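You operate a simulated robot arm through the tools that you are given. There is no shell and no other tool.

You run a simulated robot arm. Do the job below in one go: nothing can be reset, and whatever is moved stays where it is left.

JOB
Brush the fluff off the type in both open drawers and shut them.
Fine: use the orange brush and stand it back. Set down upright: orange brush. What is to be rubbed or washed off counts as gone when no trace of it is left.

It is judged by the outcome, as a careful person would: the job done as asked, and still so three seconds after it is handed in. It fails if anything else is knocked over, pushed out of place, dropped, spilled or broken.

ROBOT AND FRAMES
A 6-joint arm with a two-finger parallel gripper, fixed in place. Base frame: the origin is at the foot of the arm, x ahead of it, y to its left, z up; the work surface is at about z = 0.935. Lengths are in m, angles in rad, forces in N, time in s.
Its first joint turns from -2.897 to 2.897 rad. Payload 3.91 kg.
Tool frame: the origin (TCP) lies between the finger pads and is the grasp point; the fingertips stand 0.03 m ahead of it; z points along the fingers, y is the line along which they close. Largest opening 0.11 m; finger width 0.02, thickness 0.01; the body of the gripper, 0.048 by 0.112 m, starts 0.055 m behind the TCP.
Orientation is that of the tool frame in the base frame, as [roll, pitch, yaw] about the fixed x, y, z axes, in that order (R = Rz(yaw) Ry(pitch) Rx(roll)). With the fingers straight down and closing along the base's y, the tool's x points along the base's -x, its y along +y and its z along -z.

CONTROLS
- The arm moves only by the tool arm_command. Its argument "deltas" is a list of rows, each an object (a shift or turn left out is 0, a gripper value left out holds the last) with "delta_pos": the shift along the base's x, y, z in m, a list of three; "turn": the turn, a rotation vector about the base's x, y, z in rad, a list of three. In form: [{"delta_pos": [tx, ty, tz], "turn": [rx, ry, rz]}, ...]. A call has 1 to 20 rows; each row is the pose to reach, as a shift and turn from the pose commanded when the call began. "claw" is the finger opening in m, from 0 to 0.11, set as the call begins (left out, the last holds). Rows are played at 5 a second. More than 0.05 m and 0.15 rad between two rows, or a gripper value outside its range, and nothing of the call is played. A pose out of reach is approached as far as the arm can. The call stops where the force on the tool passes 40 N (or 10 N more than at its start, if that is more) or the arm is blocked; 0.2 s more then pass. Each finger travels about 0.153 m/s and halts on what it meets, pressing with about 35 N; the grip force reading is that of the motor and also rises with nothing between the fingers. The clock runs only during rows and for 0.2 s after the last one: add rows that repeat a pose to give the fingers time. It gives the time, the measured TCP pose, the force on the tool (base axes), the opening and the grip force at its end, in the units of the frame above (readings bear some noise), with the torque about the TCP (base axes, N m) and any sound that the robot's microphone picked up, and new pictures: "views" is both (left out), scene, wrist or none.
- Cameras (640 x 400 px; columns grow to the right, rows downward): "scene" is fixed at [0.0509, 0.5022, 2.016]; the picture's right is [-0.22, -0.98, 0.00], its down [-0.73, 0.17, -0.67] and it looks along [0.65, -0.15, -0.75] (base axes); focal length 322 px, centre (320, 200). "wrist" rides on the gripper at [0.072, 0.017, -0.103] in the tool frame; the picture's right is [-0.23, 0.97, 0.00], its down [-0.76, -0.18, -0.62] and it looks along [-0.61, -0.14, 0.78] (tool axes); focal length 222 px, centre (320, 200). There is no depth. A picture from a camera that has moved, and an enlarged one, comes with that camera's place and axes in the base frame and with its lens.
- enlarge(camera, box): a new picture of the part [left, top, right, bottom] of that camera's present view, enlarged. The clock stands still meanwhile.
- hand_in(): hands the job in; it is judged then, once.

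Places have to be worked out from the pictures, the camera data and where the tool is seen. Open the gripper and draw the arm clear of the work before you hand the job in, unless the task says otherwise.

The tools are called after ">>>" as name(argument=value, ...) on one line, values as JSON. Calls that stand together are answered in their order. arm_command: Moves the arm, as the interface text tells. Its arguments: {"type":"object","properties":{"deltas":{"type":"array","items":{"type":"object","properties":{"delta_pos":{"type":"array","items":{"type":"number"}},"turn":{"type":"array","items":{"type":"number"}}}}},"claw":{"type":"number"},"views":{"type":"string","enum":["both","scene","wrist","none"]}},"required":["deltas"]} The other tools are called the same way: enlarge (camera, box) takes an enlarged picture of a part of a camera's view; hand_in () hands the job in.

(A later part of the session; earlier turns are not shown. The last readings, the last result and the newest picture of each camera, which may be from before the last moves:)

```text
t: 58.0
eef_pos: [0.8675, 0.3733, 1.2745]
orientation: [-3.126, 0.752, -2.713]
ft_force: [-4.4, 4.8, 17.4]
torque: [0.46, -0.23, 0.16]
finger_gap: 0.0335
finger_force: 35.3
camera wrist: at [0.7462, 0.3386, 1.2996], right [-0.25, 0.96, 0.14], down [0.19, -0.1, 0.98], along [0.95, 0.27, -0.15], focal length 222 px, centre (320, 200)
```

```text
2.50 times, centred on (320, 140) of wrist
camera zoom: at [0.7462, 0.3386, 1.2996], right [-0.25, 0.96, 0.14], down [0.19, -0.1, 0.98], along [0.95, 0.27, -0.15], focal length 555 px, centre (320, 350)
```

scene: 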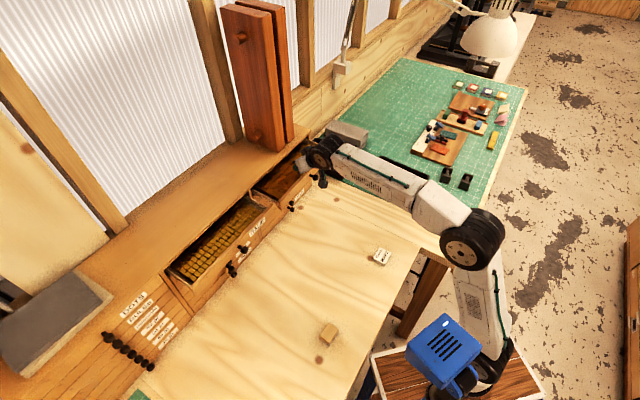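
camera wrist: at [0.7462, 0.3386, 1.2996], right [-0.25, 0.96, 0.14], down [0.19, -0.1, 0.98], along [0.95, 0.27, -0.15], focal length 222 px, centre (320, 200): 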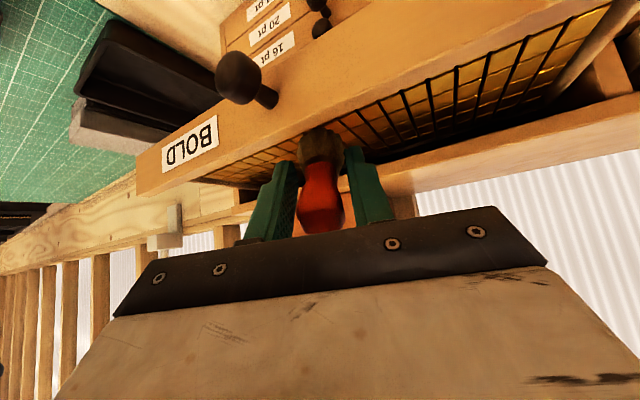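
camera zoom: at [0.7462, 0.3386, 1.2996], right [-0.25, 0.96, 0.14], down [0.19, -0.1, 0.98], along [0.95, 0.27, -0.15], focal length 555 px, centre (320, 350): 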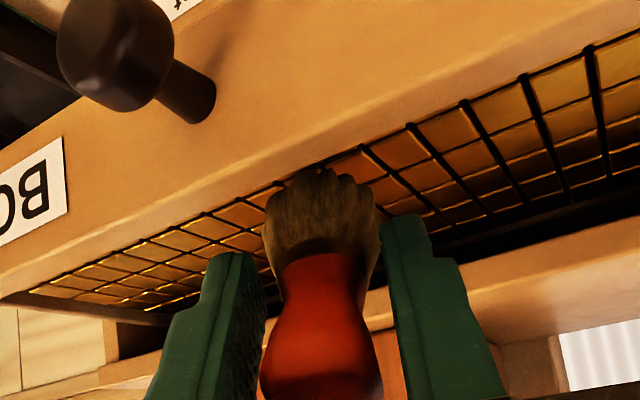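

The visible fluff on the left is gone already. I lift slightly, step 13 mm deeper, and repeat the strokes to cover the rear rows.

>>> arm_command(deltas=[{"delta_pos": [0.0, 0.0, 0.004]}, {"delta_pos": [0.009, 0.009, 0.004]}, {"delta_pos": [0.009, 0.009, 0.001]}, {"delta_pos": [0.009, 0.009, 0.0]}, {"delta_pos": [0.019, -0.001, 0.0]}, {"delta_pos": [0.029, -0.011, 0.0]}, {"delta_pos": [0.039, -0.021, 0.0]}, {"delta_pos": [0.029, -0.011, 0.0]}, {"delta_pos": [0.019, -0.001, 0.0]}, {"delta_pos": [0.009, 0.009, 0.0]}, {"delta_pos": [-0.001, 0.019, 0.0]}, {"delta_pos": [-0.011, 0.029, 0.0]}, {"delta_pos": [-0.021, 0.039, 0.0]}, {"delta_pos": [-0.031, 0.049, 0.0]}, {"delta_pos": [-0.036, 0.054, 0.0]}])

>>> enlarge(camera="scene", box=[265, 140, 325, 190])

>>> enlarge(camera="wrist", box=[160, 60, 360, 220])

```text
t: 61.2
eef_pos: [0.831, 0.4264, 1.2747]
orientation: [-3.128, 0.752, -2.713]
ft_force: [2.2, -1.5, 10.0]
torque: [0.15, -0.34, -0.09]
finger_gap: 0.0332
finger_force: 35.1
camera wrist: at [0.7095, 0.3927, 1.2996], right [-0.24, 0.96, 0.14], down [0.19, -0.1, 0.98], along [0.95, 0.27, -0.15], focal length 222 px, centre (320, 200)
```

scene: 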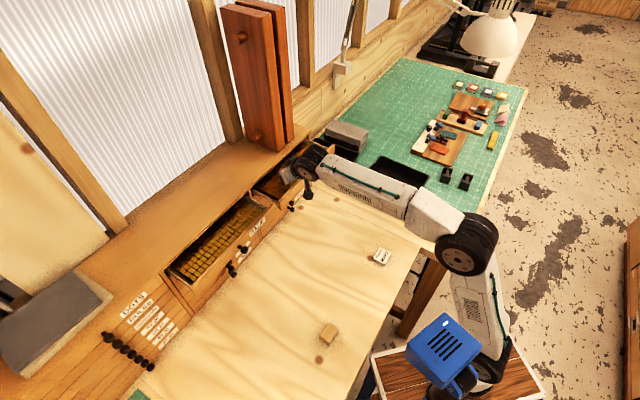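
wrist: 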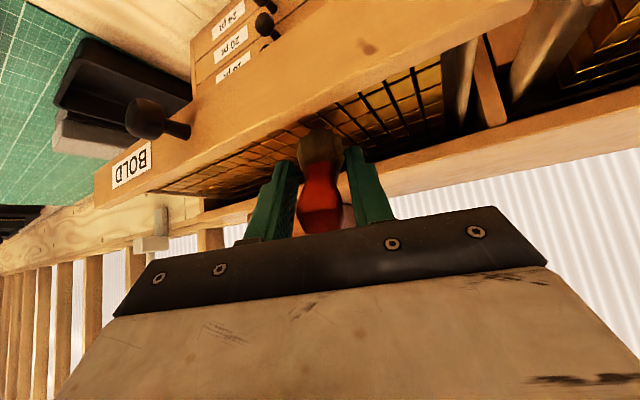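

```text
8.00 times, centred on (295, 165) of scene
camera zoom: at [0.0509, 0.5022, 2.016], right [-0.22, -0.98, 0.0], down [-0.73, 0.17, -0.67], along [0.65, -0.15, -0.75], focal length 2574 px, centre (520, 480)
```

zoom: 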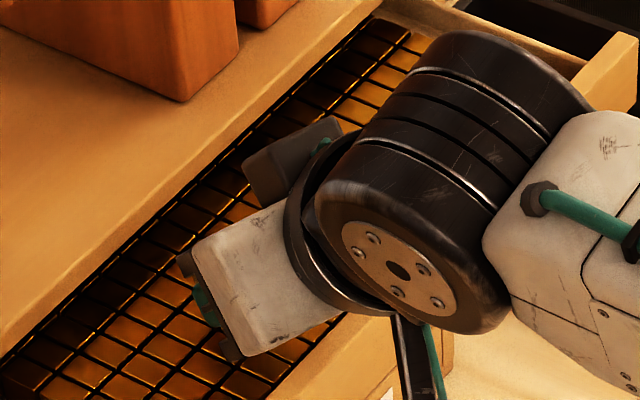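

```text
2.50 times, centred on (260, 140) of wrist
camera zoom: at [0.7095, 0.3927, 1.2996], right [-0.24, 0.96, 0.14], down [0.19, -0.1, 0.98], along [0.95, 0.27, -0.15], focal length 555 px, centre (470, 350)
```

zoom: 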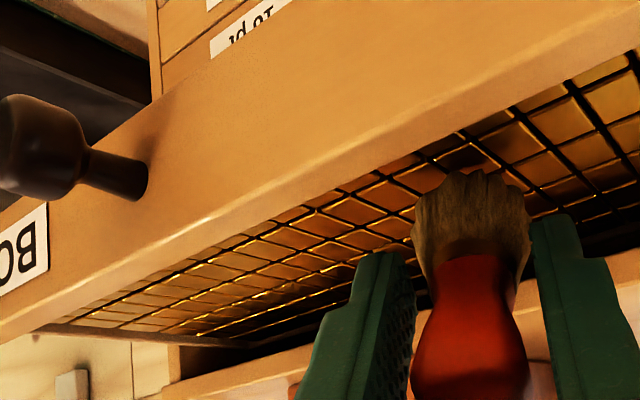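

I lift the brush straight up out of the drawer and back away in front of it, then check BOLD in the scene picture.

>>> arm_command(deltas=[{"delta_pos": [0.0, 0.0, 0.015]}, {"delta_pos": [-0.003, -0.003, 0.032]}, {"delta_pos": [-0.01, -0.01, 0.045]}, {"delta_pos": [-0.035, -0.035, 0.045]}, {"delta_pos": [-0.065, -0.065, 0.045]}, {"delta_pos": [-0.095, -0.095, 0.045]}, {"delta_pos": [-0.12, -0.13, 0.045]}, {"delta_pos": [-0.12, -0.165, 0.045]}, {"delta_pos": [-0.12, -0.165, 0.045]}])

>>> enlarge(camera="scene", box=[265, 140, 325, 190])

>>> enlarge(camera="scene", box=[165, 140, 325, 290])

```text
t: 63.2
eef_pos: [0.7104, 0.2627, 1.3187]
orientation: [-3.125, 0.753, -2.713]
ft_force: [-0.7, 0.0, -1.8]
torque: [-0.01, -0.01, 0.03]
finger_gap: 0.0334
finger_force: 35.2
camera wrist: at [0.5893, 0.2288, 1.3443], right [-0.25, 0.96, 0.14], down [0.19, -0.1, 0.98], along [0.95, 0.27, -0.16], focal length 222 px, centre (320, 200)
```

scene: 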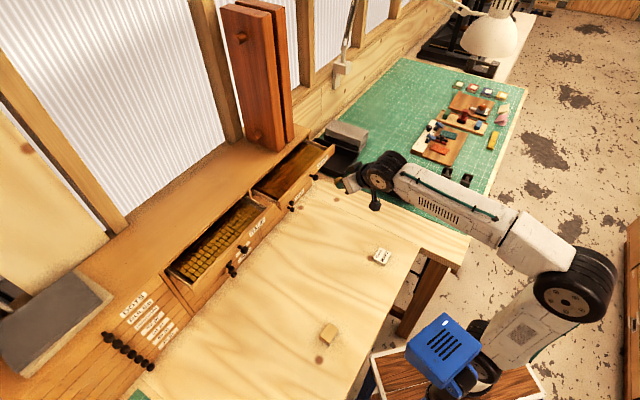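
wrist: 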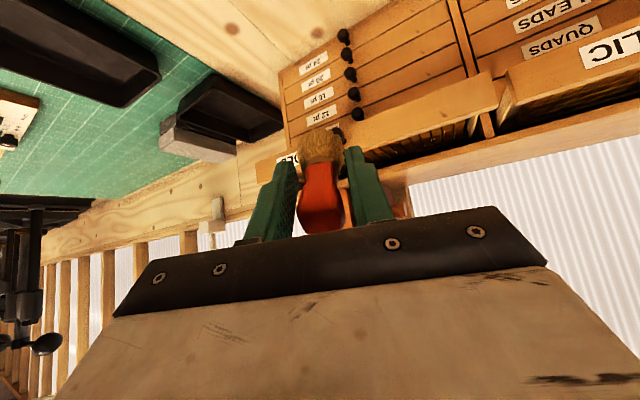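

```text
8.00 times, centred on (295, 165) of scene
camera zoom: at [0.0509, 0.5022, 2.016], right [-0.22, -0.98, 0.0], down [-0.73, 0.17, -0.67], along [0.65, -0.15, -0.75], focal length 2574 px, centre (520, 480)
```

zoom: 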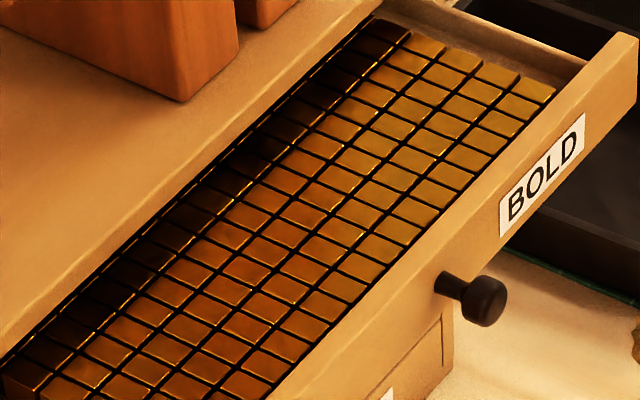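

```text
2.67 times, centred on (245, 215) of scene
camera zoom: at [0.0509, 0.5022, 2.016], right [-0.22, -0.98, 0.0], down [-0.73, 0.17, -0.67], along [0.65, -0.15, -0.75], focal length 858 px, centre (520, 160)
```

zoom: 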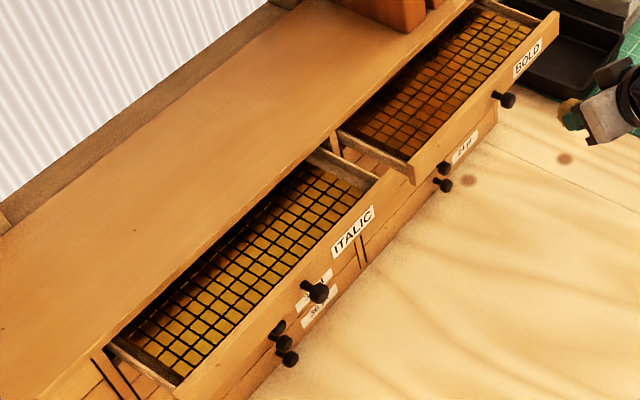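

Both drawers look clean. I check at the highest magnification for faint traces before putting the brush back.

>>> enlarge(camera="scene", box=[275, 150, 305, 175])

>>> enlarge(camera="scene", box=[290, 140, 320, 165])

>>> enlarge(camera="scene", box=[205, 225, 240, 255])

>>> enlarge(camera="scene", box=[225, 205, 260, 235])

>>> enlarge(camera="scene", box=[175, 240, 215, 280])

>>> enlarge(camera="scene", box=[255, 160, 290, 195])

```text
16.00 times, centred on (290, 162) of scene
camera zoom: at [0.0509, 0.5022, 2.016], right [-0.22, -0.98, 0.0], down [-0.73, 0.17, -0.67], along [0.65, -0.15, -0.75], focal length 5148 px, centre (800, 800)
```

zoom: 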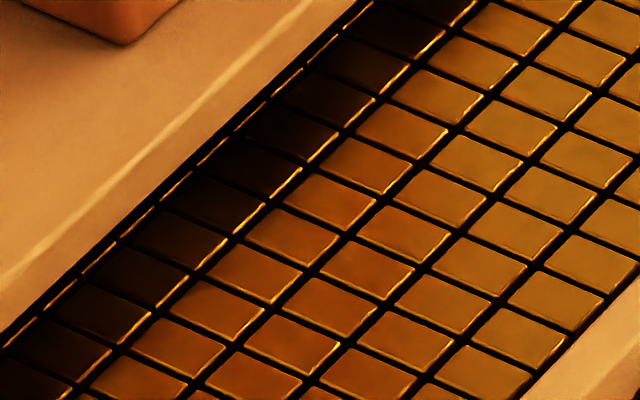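

```text
16.00 times, centred on (305, 152) of scene
camera zoom: at [0.0509, 0.5022, 2.016], right [-0.22, -0.98, 0.0], down [-0.73, 0.17, -0.67], along [0.65, -0.15, -0.75], focal length 5148 px, centre (560, 960)
```

zoom: 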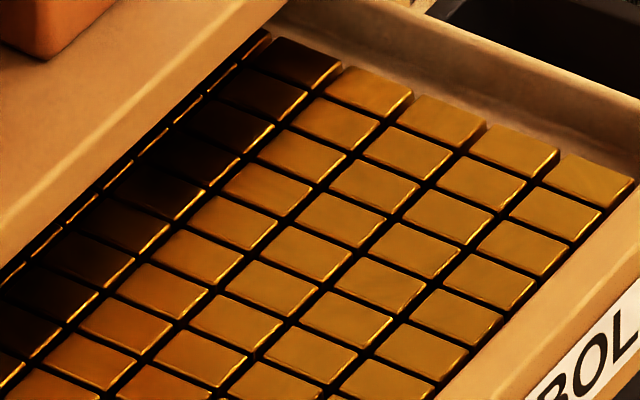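

```text
13.33 times, centred on (222, 240) of scene
camera zoom: at [0.0509, 0.5022, 2.016], right [-0.22, -0.98, 0.0], down [-0.73, 0.17, -0.67], along [0.65, -0.15, -0.75], focal length 4290 px, centre (1620, -333)
```

zoom: 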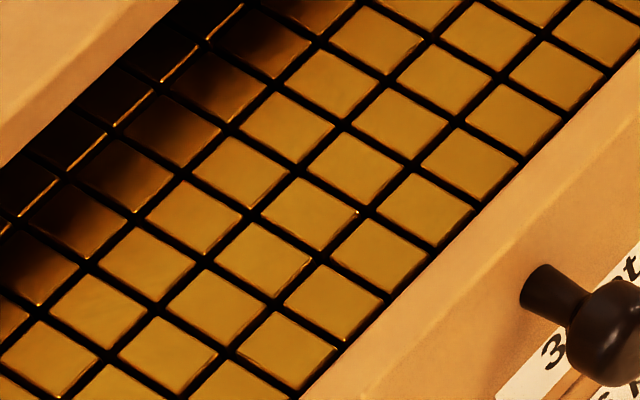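

```text
13.33 times, centred on (242, 220) of scene
camera zoom: at [0.0509, 0.5022, 2.016], right [-0.22, -0.98, 0.0], down [-0.73, 0.17, -0.67], along [0.65, -0.15, -0.75], focal length 4290 px, centre (1353, -67)
```

zoom: 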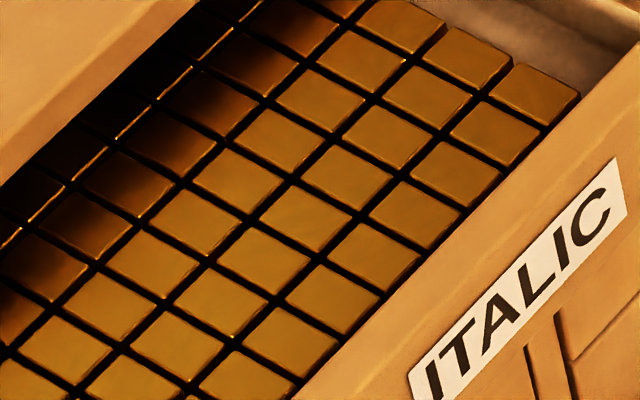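

```text
10.00 times, centred on (195, 260) of scene
camera zoom: at [0.0509, 0.5022, 2.016], right [-0.22, -0.98, 0.0], down [-0.73, 0.17, -0.67], along [0.65, -0.15, -0.75], focal length 3218 px, centre (1570, -400)
```

zoom: 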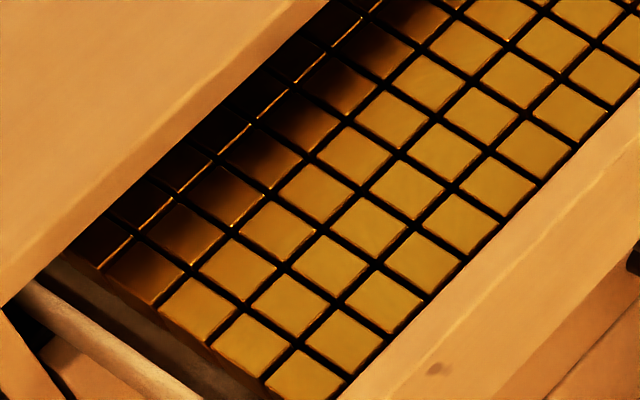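

```text
11.43 times, centred on (272, 178) of scene
camera zoom: at [0.0509, 0.5022, 2.016], right [-0.22, -0.98, 0.0], down [-0.73, 0.17, -0.67], along [0.65, -0.15, -0.75], focal length 3677 px, centre (863, 457)
```

zoom: 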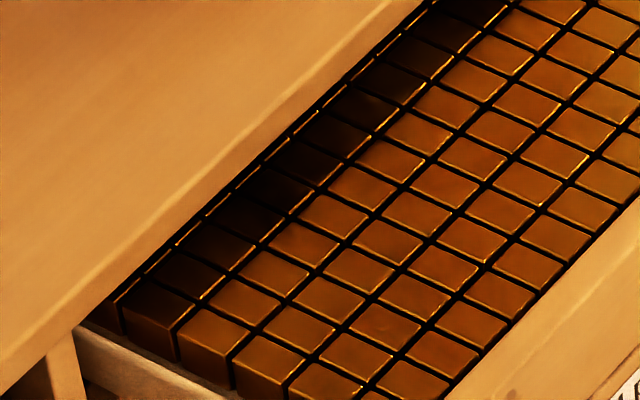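

No trace of fluff is left in either drawer. I now bring the tool back upright, correcting a slight 1° roll as well, before returning the brush to its place.

>>> arm_command(deltas=[{"turn": [-0.0498, 0.1153, 0.001]}, {"turn": [-0.0995, 0.2305, 0.002]}, {"turn": [-0.1493, 0.3458, 0.003]}, {"turn": [-0.1991, 0.461, 0.004]}, {"turn": [-0.2488, 0.5763, 0.005]}, {"turn": [-0.2986, 0.6915, 0.0063]}, {"turn": [-0.2986, 0.6915, 0.0063]}])

>>> enlarge(camera="wrist", box=[260, 100, 400, 240])

```text
t: 64.8
eef_pos: [0.7117, 0.2622, 1.3173]
orientation: [3.139, -0.003, -2.71]
ft_force: [-0.3, 0.3, -1.0]
torque: [0.0, -0.01, 0.02]
finger_gap: 0.033
finger_force: 34.9
camera wrist: at [0.6379, 0.2481, 1.4216], right [-0.2, 0.98, 0.0], down [0.77, 0.15, 0.62], along [0.61, 0.12, -0.78], focal length 222 px, centre (320, 200)
```

scene: 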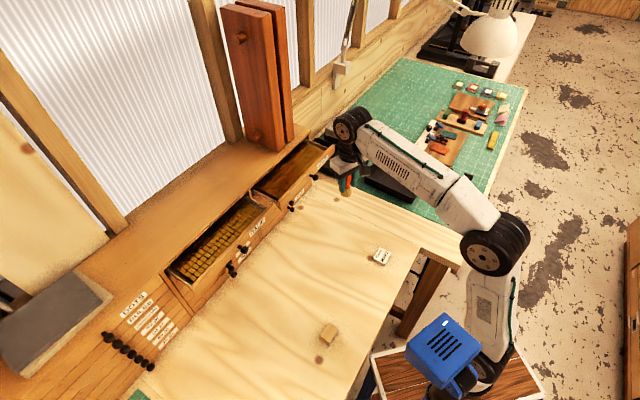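
wrist: 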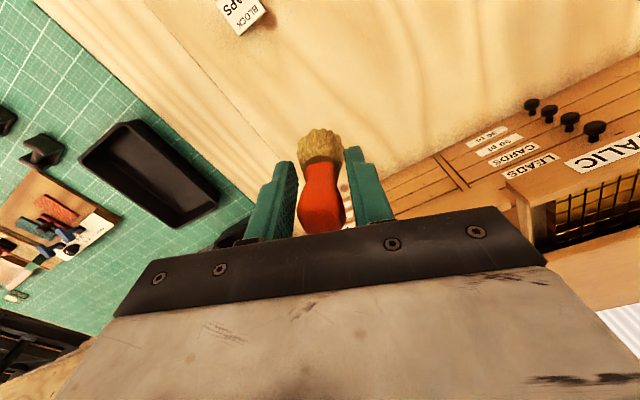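

```text
2.86 times, centred on (330, 170) of wrist
camera zoom: at [0.6379, 0.2481, 1.4216], right [-0.2, 0.98, 0.0], down [0.77, 0.15, 0.62], along [0.61, 0.12, -0.78], focal length 635 px, centre (291, 286)
```

zoom: 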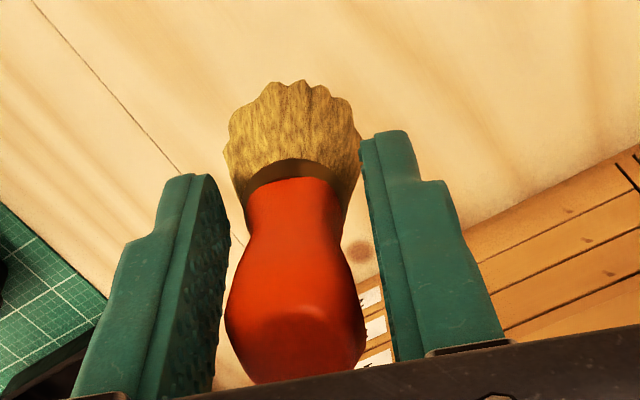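

The brush has slid about 12 mm up and pivoted a few degrees in the grip. I look at it from the scene camera to gauge its lean.

>>> enlarge(camera="scene", box=[320, 140, 380, 200])

```text
6.67 times, centred on (350, 170) of scene
camera zoom: at [0.0509, 0.5022, 2.016], right [-0.22, -0.98, 0.0], down [-0.73, 0.17, -0.67], along [0.65, -0.15, -0.75], focal length 2145 px, centre (120, 400)
```

zoom: 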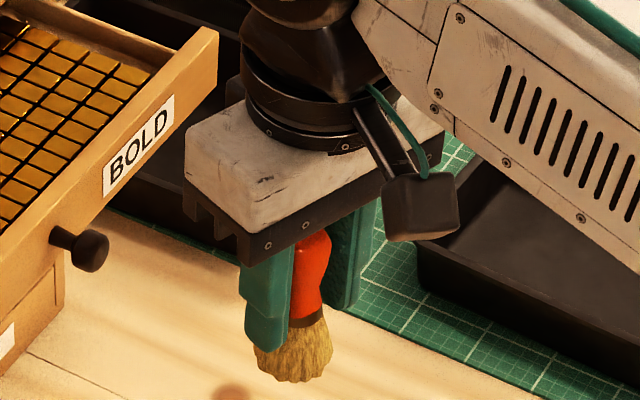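

The lean is roughly 5° with the bristles pushed away from the base. I carry the brush back over its original spot, restoring the yaw and leaning the tool 5° the other way so the brush stands vertical.

>>> arm_command(deltas=[{"delta_pos": [-0.025, 0.003, -0.03], "turn": [0, 0, 0.048]}, {"delta_pos": [-0.05, 0.006, -0.06], "turn": [0, 0, 0.096]}, {"delta_pos": [-0.075, 0.009, -0.09], "turn": [0, 0, 0.145]}, {"delta_pos": [-0.1, 0.012, -0.12], "turn": [0, 0, 0.193]}, {"delta_pos": [-0.125, 0.015, -0.15], "turn": [0, 0, 0.241]}, {"delta_pos": [-0.15, 0.018, -0.18], "turn": [0, 0, 0.29]}, {"delta_pos": [-0.17, 0.02, -0.215], "turn": [0, 0, 0.34]}, {"delta_pos": [-0.1817, 0.0213, -0.25], "turn": [0, 0, 0.34]}, {"delta_pos": [-0.1817, 0.0213, -0.25], "turn": [0, 0, 0.34]}])

>>> arm_command(deltas=[{"turn": [-0.03, 0.031, 0]}, {"turn": [-0.0593, 0.061, 0]}, {"turn": [-0.0593, 0.061, 0]}])

>>> enlarge(camera="scene", box=[325, 235, 385, 295])

>>> enlarge(camera="wrist", box=[260, 100, 400, 240])

```text
t: 66.8
eef_pos: [0.5308, 0.2849, 1.0686]
orientation: [3.138, -0.002, -2.373]
ft_force: [0.2, -0.4, -1.9]
torque: [0.01, -0.04, 0.0]
finger_gap: 0.0333
finger_force: 35.3
camera wrist: at [0.4662, 0.247, 1.1707], right [-0.51, 0.86, 0.0], down [0.67, 0.4, 0.62], along [0.53, 0.32, -0.78], focal length 222 px, centre (320, 200)
```

scene: 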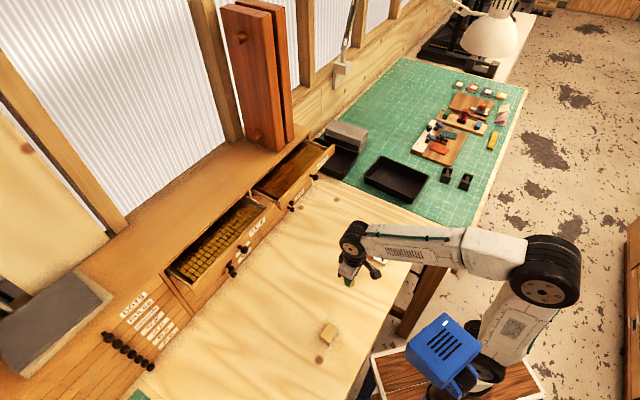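
wrist: 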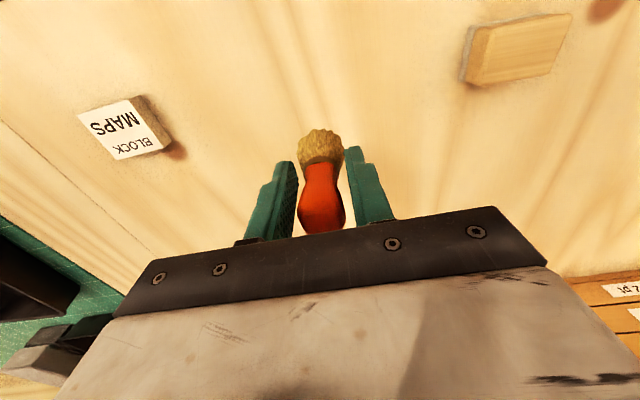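

```text
t: 67.6
eef_pos: [0.5306, 0.2842, 1.0678]
orientation: [3.14, -0.088, -2.37]
ft_force: [0.0, -0.6, -0.7]
torque: [-0.01, -0.03, 0.01]
finger_gap: 0.0332
finger_force: 35.1
camera wrist: at [0.472, 0.2527, 1.1769], right [-0.51, 0.86, -0.02], down [0.71, 0.44, 0.55], along [0.48, 0.27, -0.83], focal length 222 px, centre (320, 200)
```

scene: 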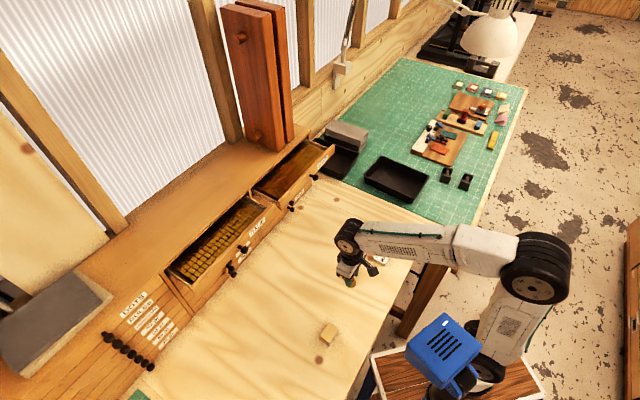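
wrist: 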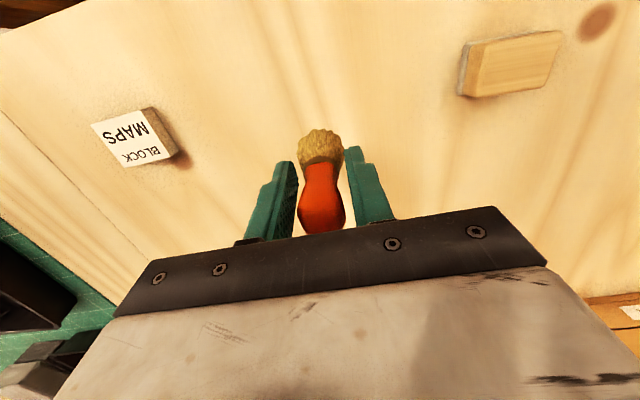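

```text
6.67 times, centred on (355, 265) of scene
camera zoom: at [0.0509, 0.5022, 2.016], right [-0.22, -0.98, 0.0], down [-0.73, 0.17, -0.67], along [0.65, -0.15, -0.75], focal length 2145 px, centre (87, -233)
```

zoom: 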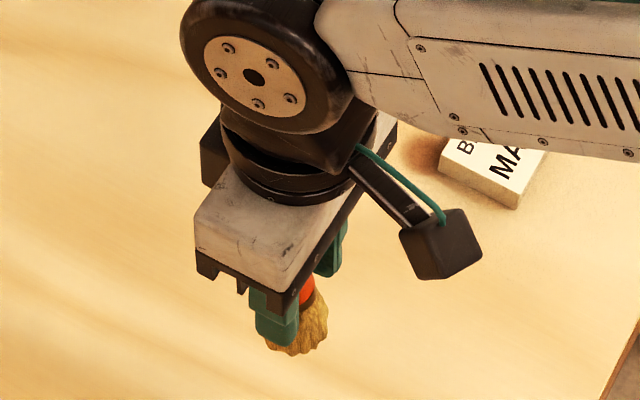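

```text
2.86 times, centred on (330, 170) of wrist
camera zoom: at [0.472, 0.2527, 1.1769], right [-0.51, 0.86, -0.02], down [0.71, 0.44, 0.55], along [0.48, 0.27, -0.83], focal length 635 px, centre (291, 286)
```

zoom: 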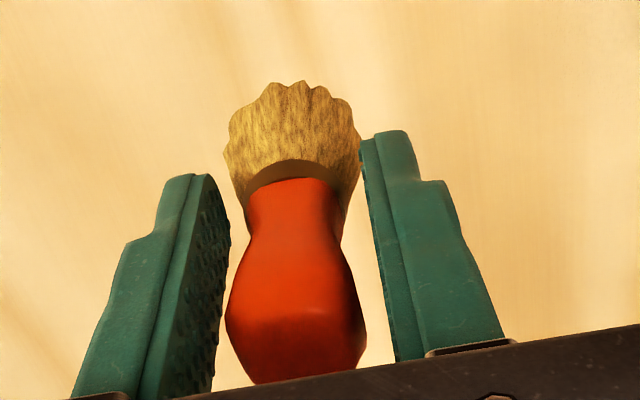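

The brush now hangs vertical. I lower it to just above the bench, then feel for contact.

>>> arm_command(deltas=[{"delta_pos": [0, -0.001, -0.025]}, {"delta_pos": [0, -0.001, -0.05]}, {"delta_pos": [0, -0.001, -0.065]}, {"delta_pos": [0, -0.001, -0.073]}, {"delta_pos": [0, -0.001, -0.076]}, {"delta_pos": [0, -0.001, -0.076]}], views="none")

```text
t: 69.0
eef_pos: [0.5298, 0.2832, 0.9929]
orientation: [3.141, -0.083, -2.373]
ft_force: [-4.8, -0.6, 23.8]
torque: [0.2, -0.06, 0.04]
finger_gap: 0.0333
finger_force: 35.1
```

Contact came early and on the outer edge, so the brush is actually parallel to the tool and merely shifted about 6 mm outward. I raise it, undo the 5° lean, and shift 4 mm back to stand it on its original spot.

>>> arm_command(deltas=[{"delta_pos": [0, 0, 0.008]}, {"delta_pos": [0, 0, 0.016]}, {"delta_pos": [-0.002, -0.002, 0.016], "turn": [0.03, -0.031, 0]}, {"delta_pos": [-0.004, -0.004, 0.016], "turn": [0.0593, -0.061, 0]}, {"delta_pos": [-0.004, -0.004, 0.016], "turn": [0.0593, -0.061, 0]}])

>>> enlarge(camera="wrist", box=[260, 100, 400, 240])

>>> enlarge(camera="scene", box=[325, 260, 375, 305])

```text
t: 70.2
eef_pos: [0.5247, 0.2801, 1.0073]
orientation: [3.14, -0.001, -2.37]
ft_force: [0.5, 0.3, 0.4]
torque: [0.0, -0.06, 0.0]
finger_gap: 0.0329
finger_force: 34.6
camera wrist: at [0.4612, 0.2408, 1.1116], right [-0.51, 0.86, 0.0], down [0.67, 0.4, 0.62], along [0.53, 0.32, -0.78], focal length 222 px, centre (320, 200)
```

scene: 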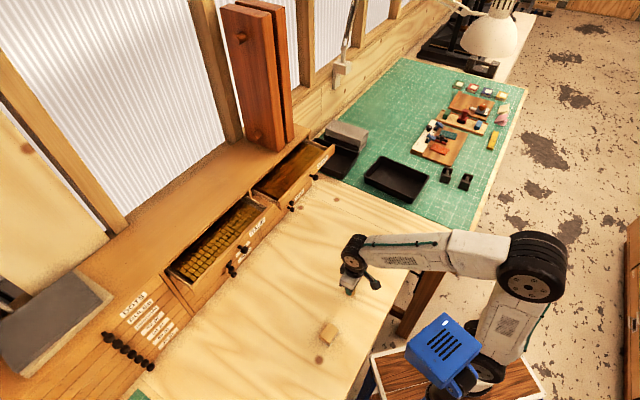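
wrist: 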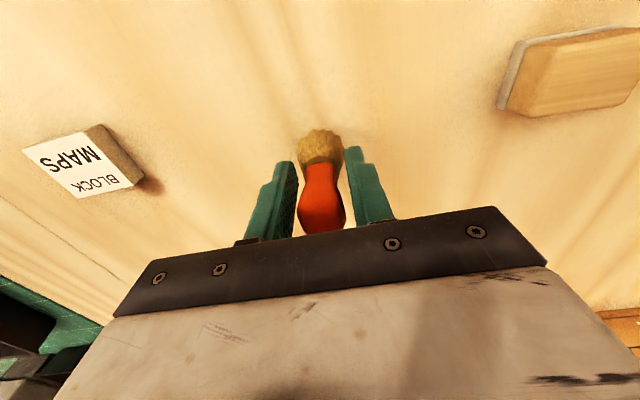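

```text
2.86 times, centred on (330, 170) of wrist
camera zoom: at [0.4612, 0.2408, 1.1116], right [-0.51, 0.86, 0.0], down [0.67, 0.4, 0.62], along [0.53, 0.32, -0.78], focal length 635 px, centre (291, 286)
```

zoom: 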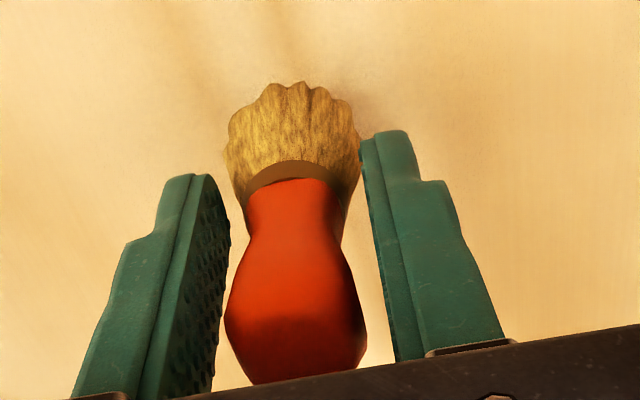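

```text
8.89 times, centred on (350, 282) of scene
camera zoom: at [0.0509, 0.5022, 2.016], right [-0.22, -0.98, 0.0], down [-0.73, 0.17, -0.67], along [0.65, -0.15, -0.75], focal length 2860 px, centre (53, -533)
```

zoom: 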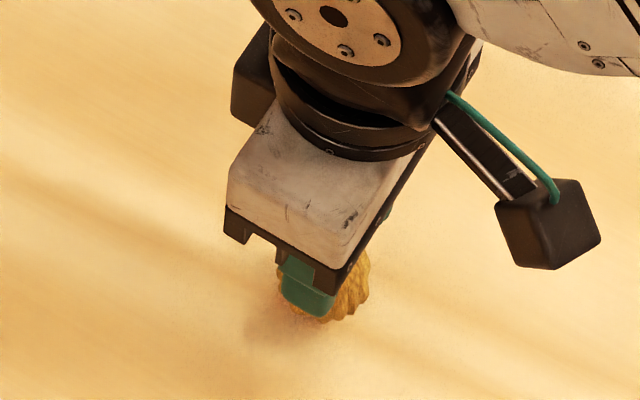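

The tool is upright again. I lower in 1–2 mm steps until the bristles touch the bench.

>>> arm_command(deltas=[{"delta_pos": [0.001, 0, -0.003]}, {"delta_pos": [0.001, 0, -0.006]}, {"delta_pos": [0.001, 0, -0.008]}, {"delta_pos": [0.001, 0, -0.009]}, {"delta_pos": [0.001, 0, -0.01]}, {"delta_pos": [0.001, 0, -0.01]}], views="none")

```text
t: 71.6
eef_pos: [0.527, 0.2786, 0.9981]
orientation: [3.141, -0.002, -2.373]
ft_force: [0.3, 0.1, -0.2]
torque: [0.05, 0.05, -0.01]
finger_gap: 0.0332
finger_force: 34.8
```

No contact yet at z ≈ 0.998. I continue in 1 mm steps.

>>> arm_command(deltas=[{"delta_pos": [0, 0, -0.001]}, {"delta_pos": [0, 0, -0.002]}, {"delta_pos": [0, 0, -0.003]}, {"delta_pos": [0, 0, -0.003]}], views="none")

```text
t: 72.6
eef_pos: [0.5254, 0.2789, 0.995]
orientation: [3.138, -0.001, -2.372]
ft_force: [-0.3, -0.2, -1.7]
torque: [-0.01, -0.04, 0.0]
finger_gap: 0.0331
finger_force: 35.0
```

Still free at z ≈ 0.995; I lower another 3 mm in 1 mm steps.

>>> arm_command(deltas=[{"delta_pos": [0, 0, -0.001]}, {"delta_pos": [0, 0, -0.002]}, {"delta_pos": [0, 0, -0.003]}, {"delta_pos": [0, 0, -0.003]}], views="none")

```text
t: 73.6
eef_pos: [0.5266, 0.278, 0.9925]
orientation: [3.139, -0.003, -2.371]
ft_force: [0.5, 0.5, -0.6]
torque: [-0.02, -0.01, 0.0]
finger_gap: 0.0332
finger_force: 34.9
```

Still free; I continue lowering in 1 mm steps, watching the force.

>>> arm_command(deltas=[{"delta_pos": [0, 0, -0.001]}, {"delta_pos": [0, 0, -0.002]}, {"delta_pos": [0, 0, -0.003]}, {"delta_pos": [0, 0, -0.003]}], views="wrist")

>>> enlarge(camera="scene", box=[325, 260, 375, 305])

>>> enlarge(camera="wrist", box=[260, 100, 400, 240])

```text
t: 74.6
eef_pos: [0.5265, 0.2789, 0.9902]
orientation: [3.138, 0.002, -2.373]
ft_force: [-0.6, -1.7, 25.2]
torque: [0.05, -0.15, 0.0]
finger_gap: 0.0333
finger_force: 35.2
camera wrist: at [0.4617, 0.2402, 1.0934], right [-0.51, 0.86, 0.0], down [0.67, 0.4, 0.62], along [0.53, 0.32, -0.78], focal length 222 px, centre (320, 200)
```

wrist: 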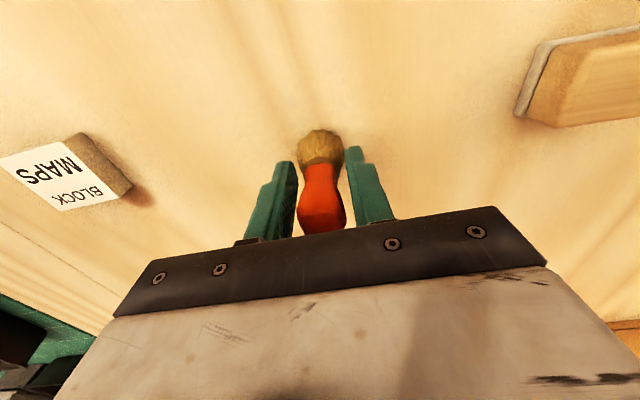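

```text
8.89 times, centred on (350, 282) of scene
camera zoom: at [0.0509, 0.5022, 2.016], right [-0.22, -0.98, 0.0], down [-0.73, 0.17, -0.67], along [0.65, -0.15, -0.75], focal length 2860 px, centre (53, -533)
```

zoom: 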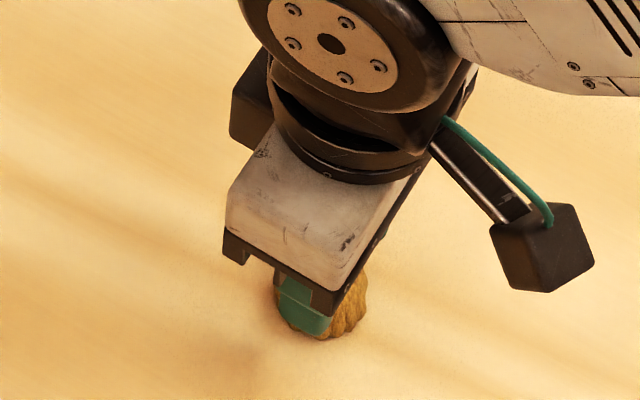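

```text
2.86 times, centred on (330, 170) of wrist
camera zoom: at [0.4617, 0.2402, 1.0934], right [-0.51, 0.86, 0.0], down [0.67, 0.4, 0.62], along [0.53, 0.32, -0.78], focal length 635 px, centre (291, 286)
```

zoom: 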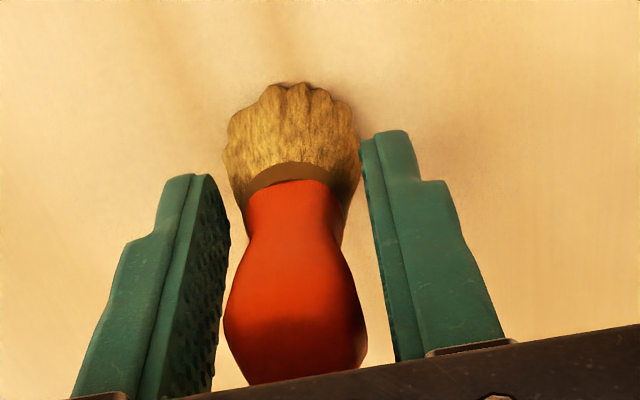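

Flat contact with the bench: the force is centred under the brush. I ease off 2 mm so it just rests before opening.

>>> arm_command(deltas=[{"delta_pos": [0, 0, 0.001]}, {"delta_pos": [0, 0, 0.002]}, {"delta_pos": [0, 0, 0.002]}], views="none")

```text
t: 75.4
eef_pos: [0.5262, 0.2777, 0.9906]
orientation: [3.14, -0.004, -2.373]
ft_force: [0.8, -0.4, -0.3]
torque: [-0.01, -0.02, 0.0]
finger_gap: 0.0331
finger_force: 34.9
```

The brush is now barely off the bench (under about 1 mm). I lower 1 mm and check the force once more.

>>> arm_command(deltas=[{"delta_pos": [0, 0, -0.0005]}, {"delta_pos": [0, 0, -0.001]}, {"delta_pos": [0, 0, -0.001]}], views="none")

```text
t: 76.2
eef_pos: [0.5254, 0.2775, 0.9905]
orientation: [-3.141, -0.001, -2.373]
ft_force: [-0.3, 0.2, -0.1]
torque: [0.0, 0.0, -0.03]
finger_gap: 0.0331
finger_force: 34.8
```

>>> arm_command(deltas=[{"delta_pos": [0, 0, -0.0005]}, {"delta_pos": [0, 0, -0.001]}, {"delta_pos": [0, 0, -0.001]}], views="none")

```text
t: 77.0
eef_pos: [0.527, 0.2793, 0.9909]
orientation: [3.139, 0.001, -2.371]
ft_force: [-0.2, -2.7, 11.5]
torque: [0.01, -0.16, -0.05]
finger_gap: 0.0332
finger_force: 34.9
```

The brush now rests on the bench with 11 N of light pressure. I open the gripper and hold still.

>>> arm_command(deltas=[{"delta_pos": [0, 0, 0]}, {"delta_pos": [0, 0, 0]}, {"delta_pos": [0, 0, 0]}, {"delta_pos": [0, 0, 0]}, {"delta_pos": [0, 0, 0]}], claw=0.11)

>>> enlarge(camera="wrist", box=[220, 80, 420, 240])

```text
t: 78.2
eef_pos: [0.5266, 0.2793, 0.9903]
orientation: [3.141, -0.003, -2.373]
ft_force: [0.3, -0.3, 0.3]
torque: [0.02, 0.02, 0.02]
finger_gap: 0.1098
finger_force: 0.1
camera wrist: at [0.462, 0.2402, 1.093], right [-0.51, 0.86, 0.0], down [0.67, 0.4, 0.62], along [0.53, 0.32, -0.78], focal length 222 px, centre (320, 200)
```

scene: 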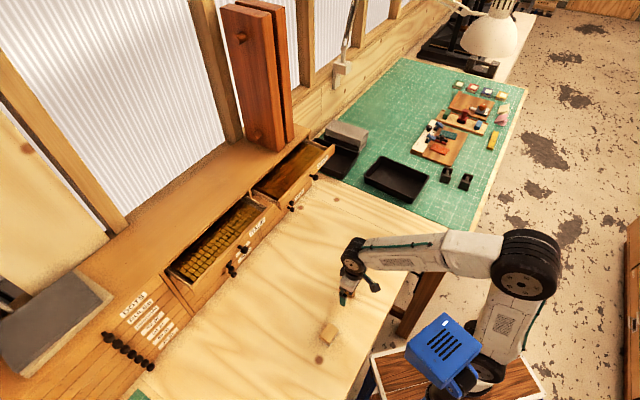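
wrist: 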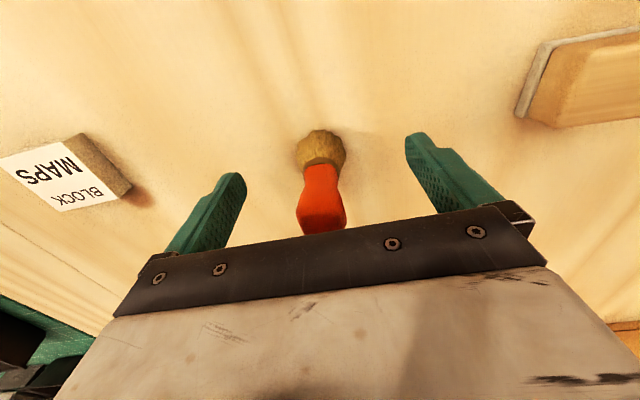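

```text
2.50 times, centred on (320, 160) of wrist
camera zoom: at [0.462, 0.2402, 1.093], right [-0.51, 0.86, 0.0], down [0.67, 0.4, 0.62], along [0.53, 0.32, -0.78], focal length 555 px, centre (320, 300)
```

zoom: 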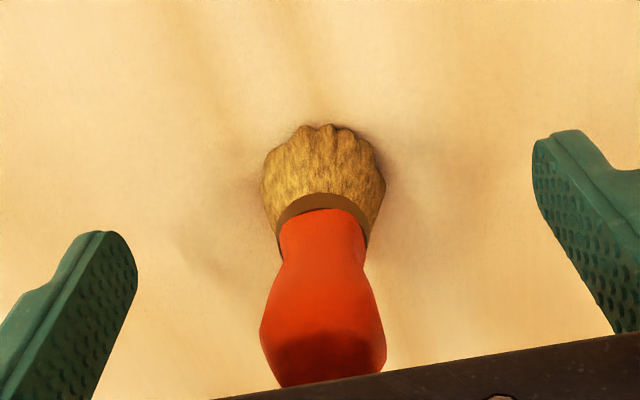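

The brush stands upright on its own. I rise straight up clear of it and verify.

>>> arm_command(deltas=[{"delta_pos": [0, 0, 0.02]}, {"delta_pos": [0, 0, 0.05]}, {"delta_pos": [0, 0, 0.09]}, {"delta_pos": [0, 0, 0.13]}, {"delta_pos": [0, 0, 0.17]}, {"delta_pos": [0, 0, 0.2]}, {"delta_pos": [0, 0, 0.2]}])

>>> enlarge(camera="scene", box=[325, 260, 375, 305])

```text
t: 79.8
eef_pos: [0.5258, 0.2786, 1.1902]
orientation: [3.139, -0.003, -2.371]
ft_force: [-0.7, -0.1, -0.3]
torque: [0.02, 0.07, 0.02]
finger_gap: 0.1098
finger_force: 0.1
camera wrist: at [0.4617, 0.2407, 1.2941], right [-0.51, 0.86, 0.0], down [0.67, 0.4, 0.62], along [0.53, 0.32, -0.78], focal length 222 px, centre (320, 200)
```

scene: 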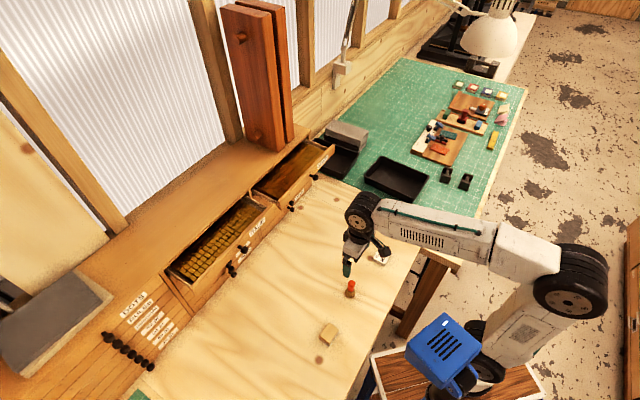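
wrist: 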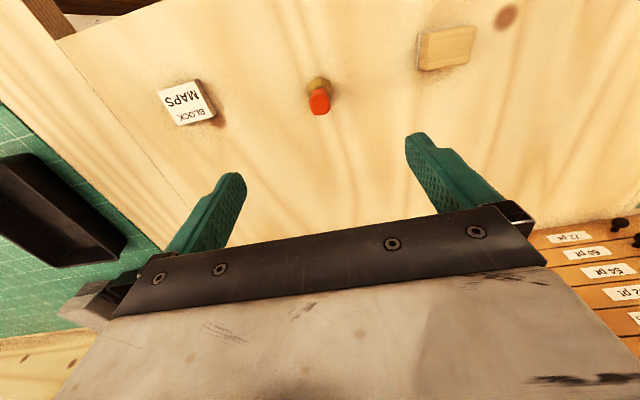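

```text
8.89 times, centred on (350, 282) of scene
camera zoom: at [0.0509, 0.5022, 2.016], right [-0.22, -0.98, 0.0], down [-0.73, 0.17, -0.67], along [0.65, -0.15, -0.75], focal length 2860 px, centre (53, -533)
```

zoom: 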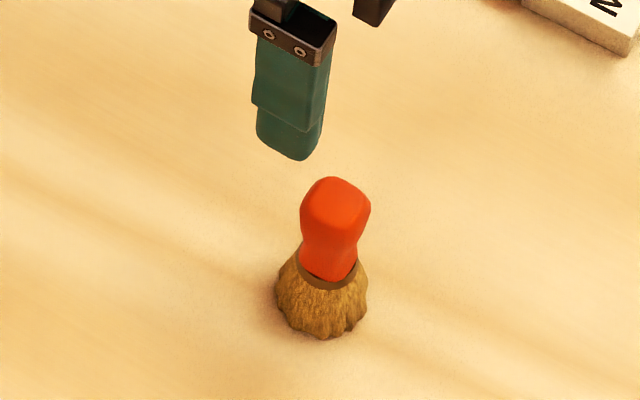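

The brush stands upright back on its spot. For shutting the drawers I'll push the front panel with the two fingertips straddling the knob: I tilt the tool horizontal, fingers 6 cm apart, in front of ITALIC.

>>> arm_command(deltas=[{"delta_pos": [-0.004, 0.018, 0.02], "turn": [0.0995, -0.1025, 0]}, {"delta_pos": [-0.008, 0.037, 0.04], "turn": [0.199, -0.205, 0]}, {"delta_pos": [-0.012, 0.055, 0.06], "turn": [0.2984, -0.3074, 0]}, {"delta_pos": [-0.016, 0.074, 0.07], "turn": [0.3979, -0.4099, 0]}, {"delta_pos": [-0.02, 0.092, 0.07], "turn": [0.4974, -0.5124, 0]}, {"delta_pos": [-0.025, 0.11, 0.07], "turn": [0.5968, -0.6148, 0]}, {"delta_pos": [-0.029, 0.129, 0.07], "turn": [0.6963, -0.7173, 0]}, {"delta_pos": [-0.033, 0.147, 0.07], "turn": [0.7958, -0.8198, 0]}, {"delta_pos": [-0.037, 0.165, 0.07], "turn": [0.8953, -0.9223, 0]}, {"delta_pos": [-0.041, 0.184, 0.07], "turn": [0.9947, -1.0247, 0]}, {"delta_pos": [-0.045, 0.2022, 0.07], "turn": [1.0942, -1.1272, 0]}, {"delta_pos": [-0.045, 0.2022, 0.07], "turn": [1.0942, -1.1272, 0]}], claw=0.06)

```text
t: 82.4
eef_pos: [0.483, 0.4821, 1.2595]
orientation: [1.704, 1.57, 2.479]
ft_force: [0.1, -0.3, -0.1]
torque: [0.01, -0.01, 0.05]
finger_gap: 0.0598
finger_force: 0.1
camera wrist: at [0.3963, 0.422, 1.187], right [-0.68, 0.7, 0.23], down [-0.32, -0.56, 0.76], along [0.66, 0.44, 0.61], focal length 222 px, centre (320, 200)
```

scene: 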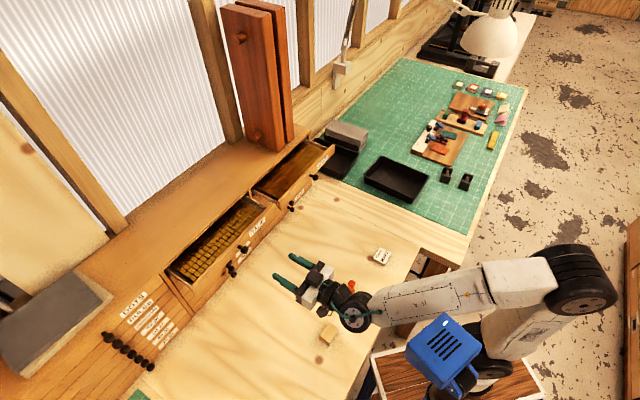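
wrist: 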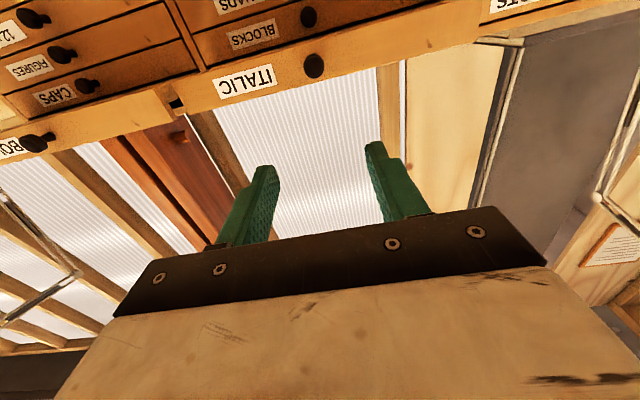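

The tool is level with the ITALIC knob straight ahead at a≈0.001, z≈1.22. I enlarge to determine the vertical extent of the panel.

>>> enlarge(camera="wrist", box=[200, 0, 420, 140])

>>> enlarge(camera="scene", box=[210, 190, 340, 310])

```text
2.86 times, centred on (310, 70) of wrist
camera zoom: at [0.3963, 0.422, 1.187], right [-0.68, 0.7, 0.23], down [-0.32, -0.56, 0.76], along [0.66, 0.44, 0.61], focal length 635 px, centre (349, 571)
```

zoom: 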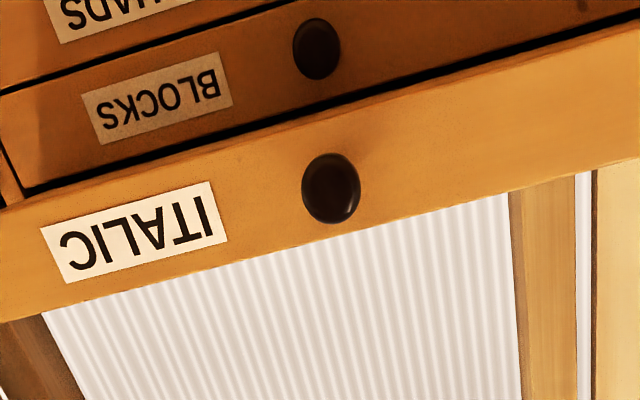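

```text
3.33 times, centred on (275, 250) of scene
camera zoom: at [0.0509, 0.5022, 2.016], right [-0.22, -0.98, 0.0], down [-0.73, 0.17, -0.67], along [0.65, -0.15, -0.75], focal length 1072 px, centre (470, 33)
```

zoom: 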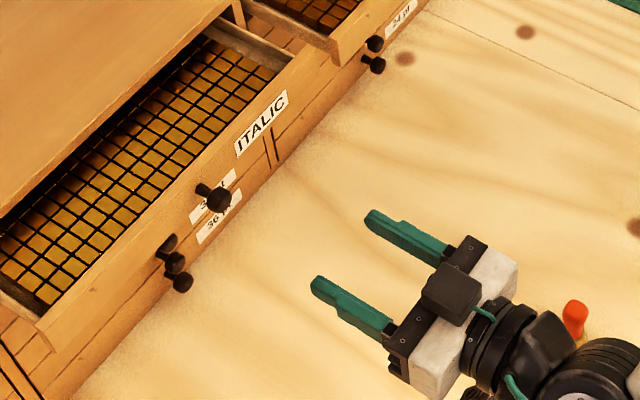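

The panel spans z≈1.205–1.243, so I aim the fingertips at z≈1.224. I move forward until the tips are about 1.5 cm short of the panel, the knob between the fingers.

>>> arm_command(deltas=[{"delta_pos": [0.01, 0.01, -0.018], "turn": [0, 0, 0.015]}, {"delta_pos": [0.025, 0.025, -0.036], "turn": [0, 0, 0.015]}, {"delta_pos": [0.05, 0.05, -0.036], "turn": [0, 0, 0.015]}, {"delta_pos": [0.075, 0.075, -0.036], "turn": [0, 0, 0.015]}, {"delta_pos": [0.1, 0.1, -0.036], "turn": [0, 0, 0.015]}, {"delta_pos": [0.1, 0.1, -0.036], "turn": [0, 0, 0.015]}])

>>> enlarge(camera="scene", box=[200, 190, 300, 280])

>>> enlarge(camera="wrist", box=[200, 40, 440, 240])

```text
t: 83.8
eef_pos: [0.5839, 0.5802, 1.2227]
orientation: [2.457, 1.57, -3.037]
ft_force: [-1.2, -0.4, 0.1]
torque: [-0.02, -0.01, 0.02]
finger_gap: 0.0599
finger_force: 0.1
camera wrist: at [0.4978, 0.5193, 1.1494], right [-0.69, 0.69, 0.23], down [-0.31, -0.57, 0.76], along [0.65, 0.45, 0.61], focal length 222 px, centre (320, 200)
```

scene: 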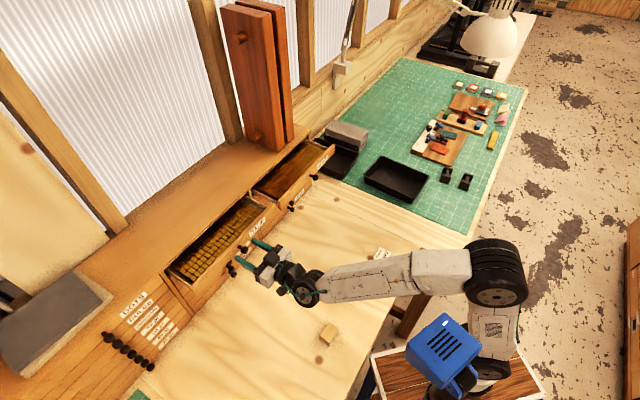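
wrist: 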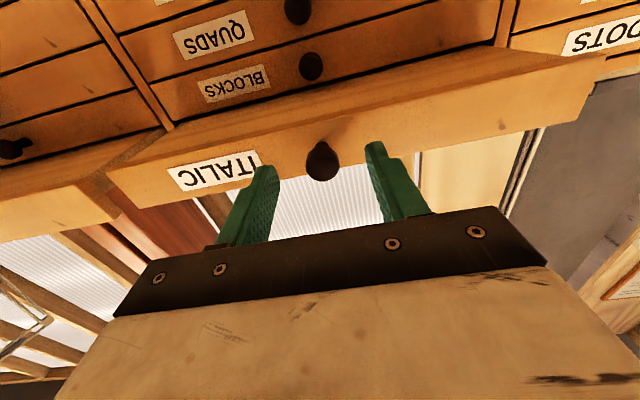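

```text
4.44 times, centred on (250, 235) of scene
camera zoom: at [0.0509, 0.5022, 2.016], right [-0.22, -0.98, 0.0], down [-0.73, 0.17, -0.67], along [0.65, -0.15, -0.75], focal length 1430 px, centre (631, 44)
```

zoom: 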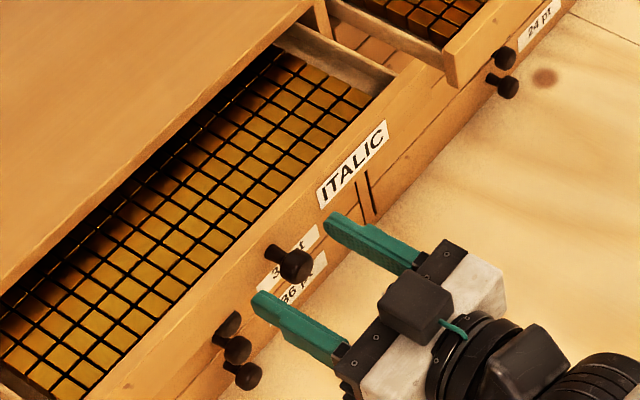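

```text
2.00 times, centred on (320, 140) of wrist
camera zoom: at [0.4978, 0.5193, 1.1494], right [-0.69, 0.69, 0.23], down [-0.31, -0.57, 0.76], along [0.65, 0.45, 0.61], focal length 444 px, centre (320, 320)
```

zoom: 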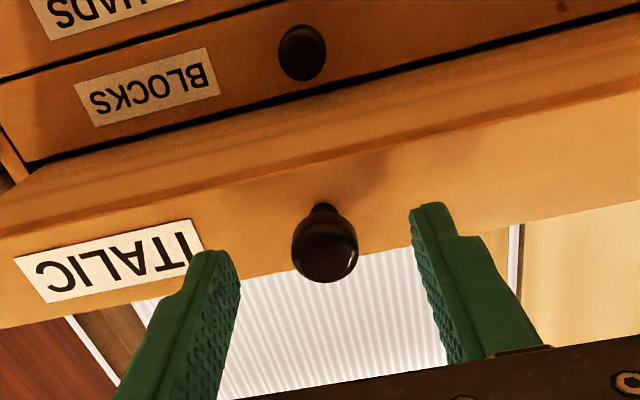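

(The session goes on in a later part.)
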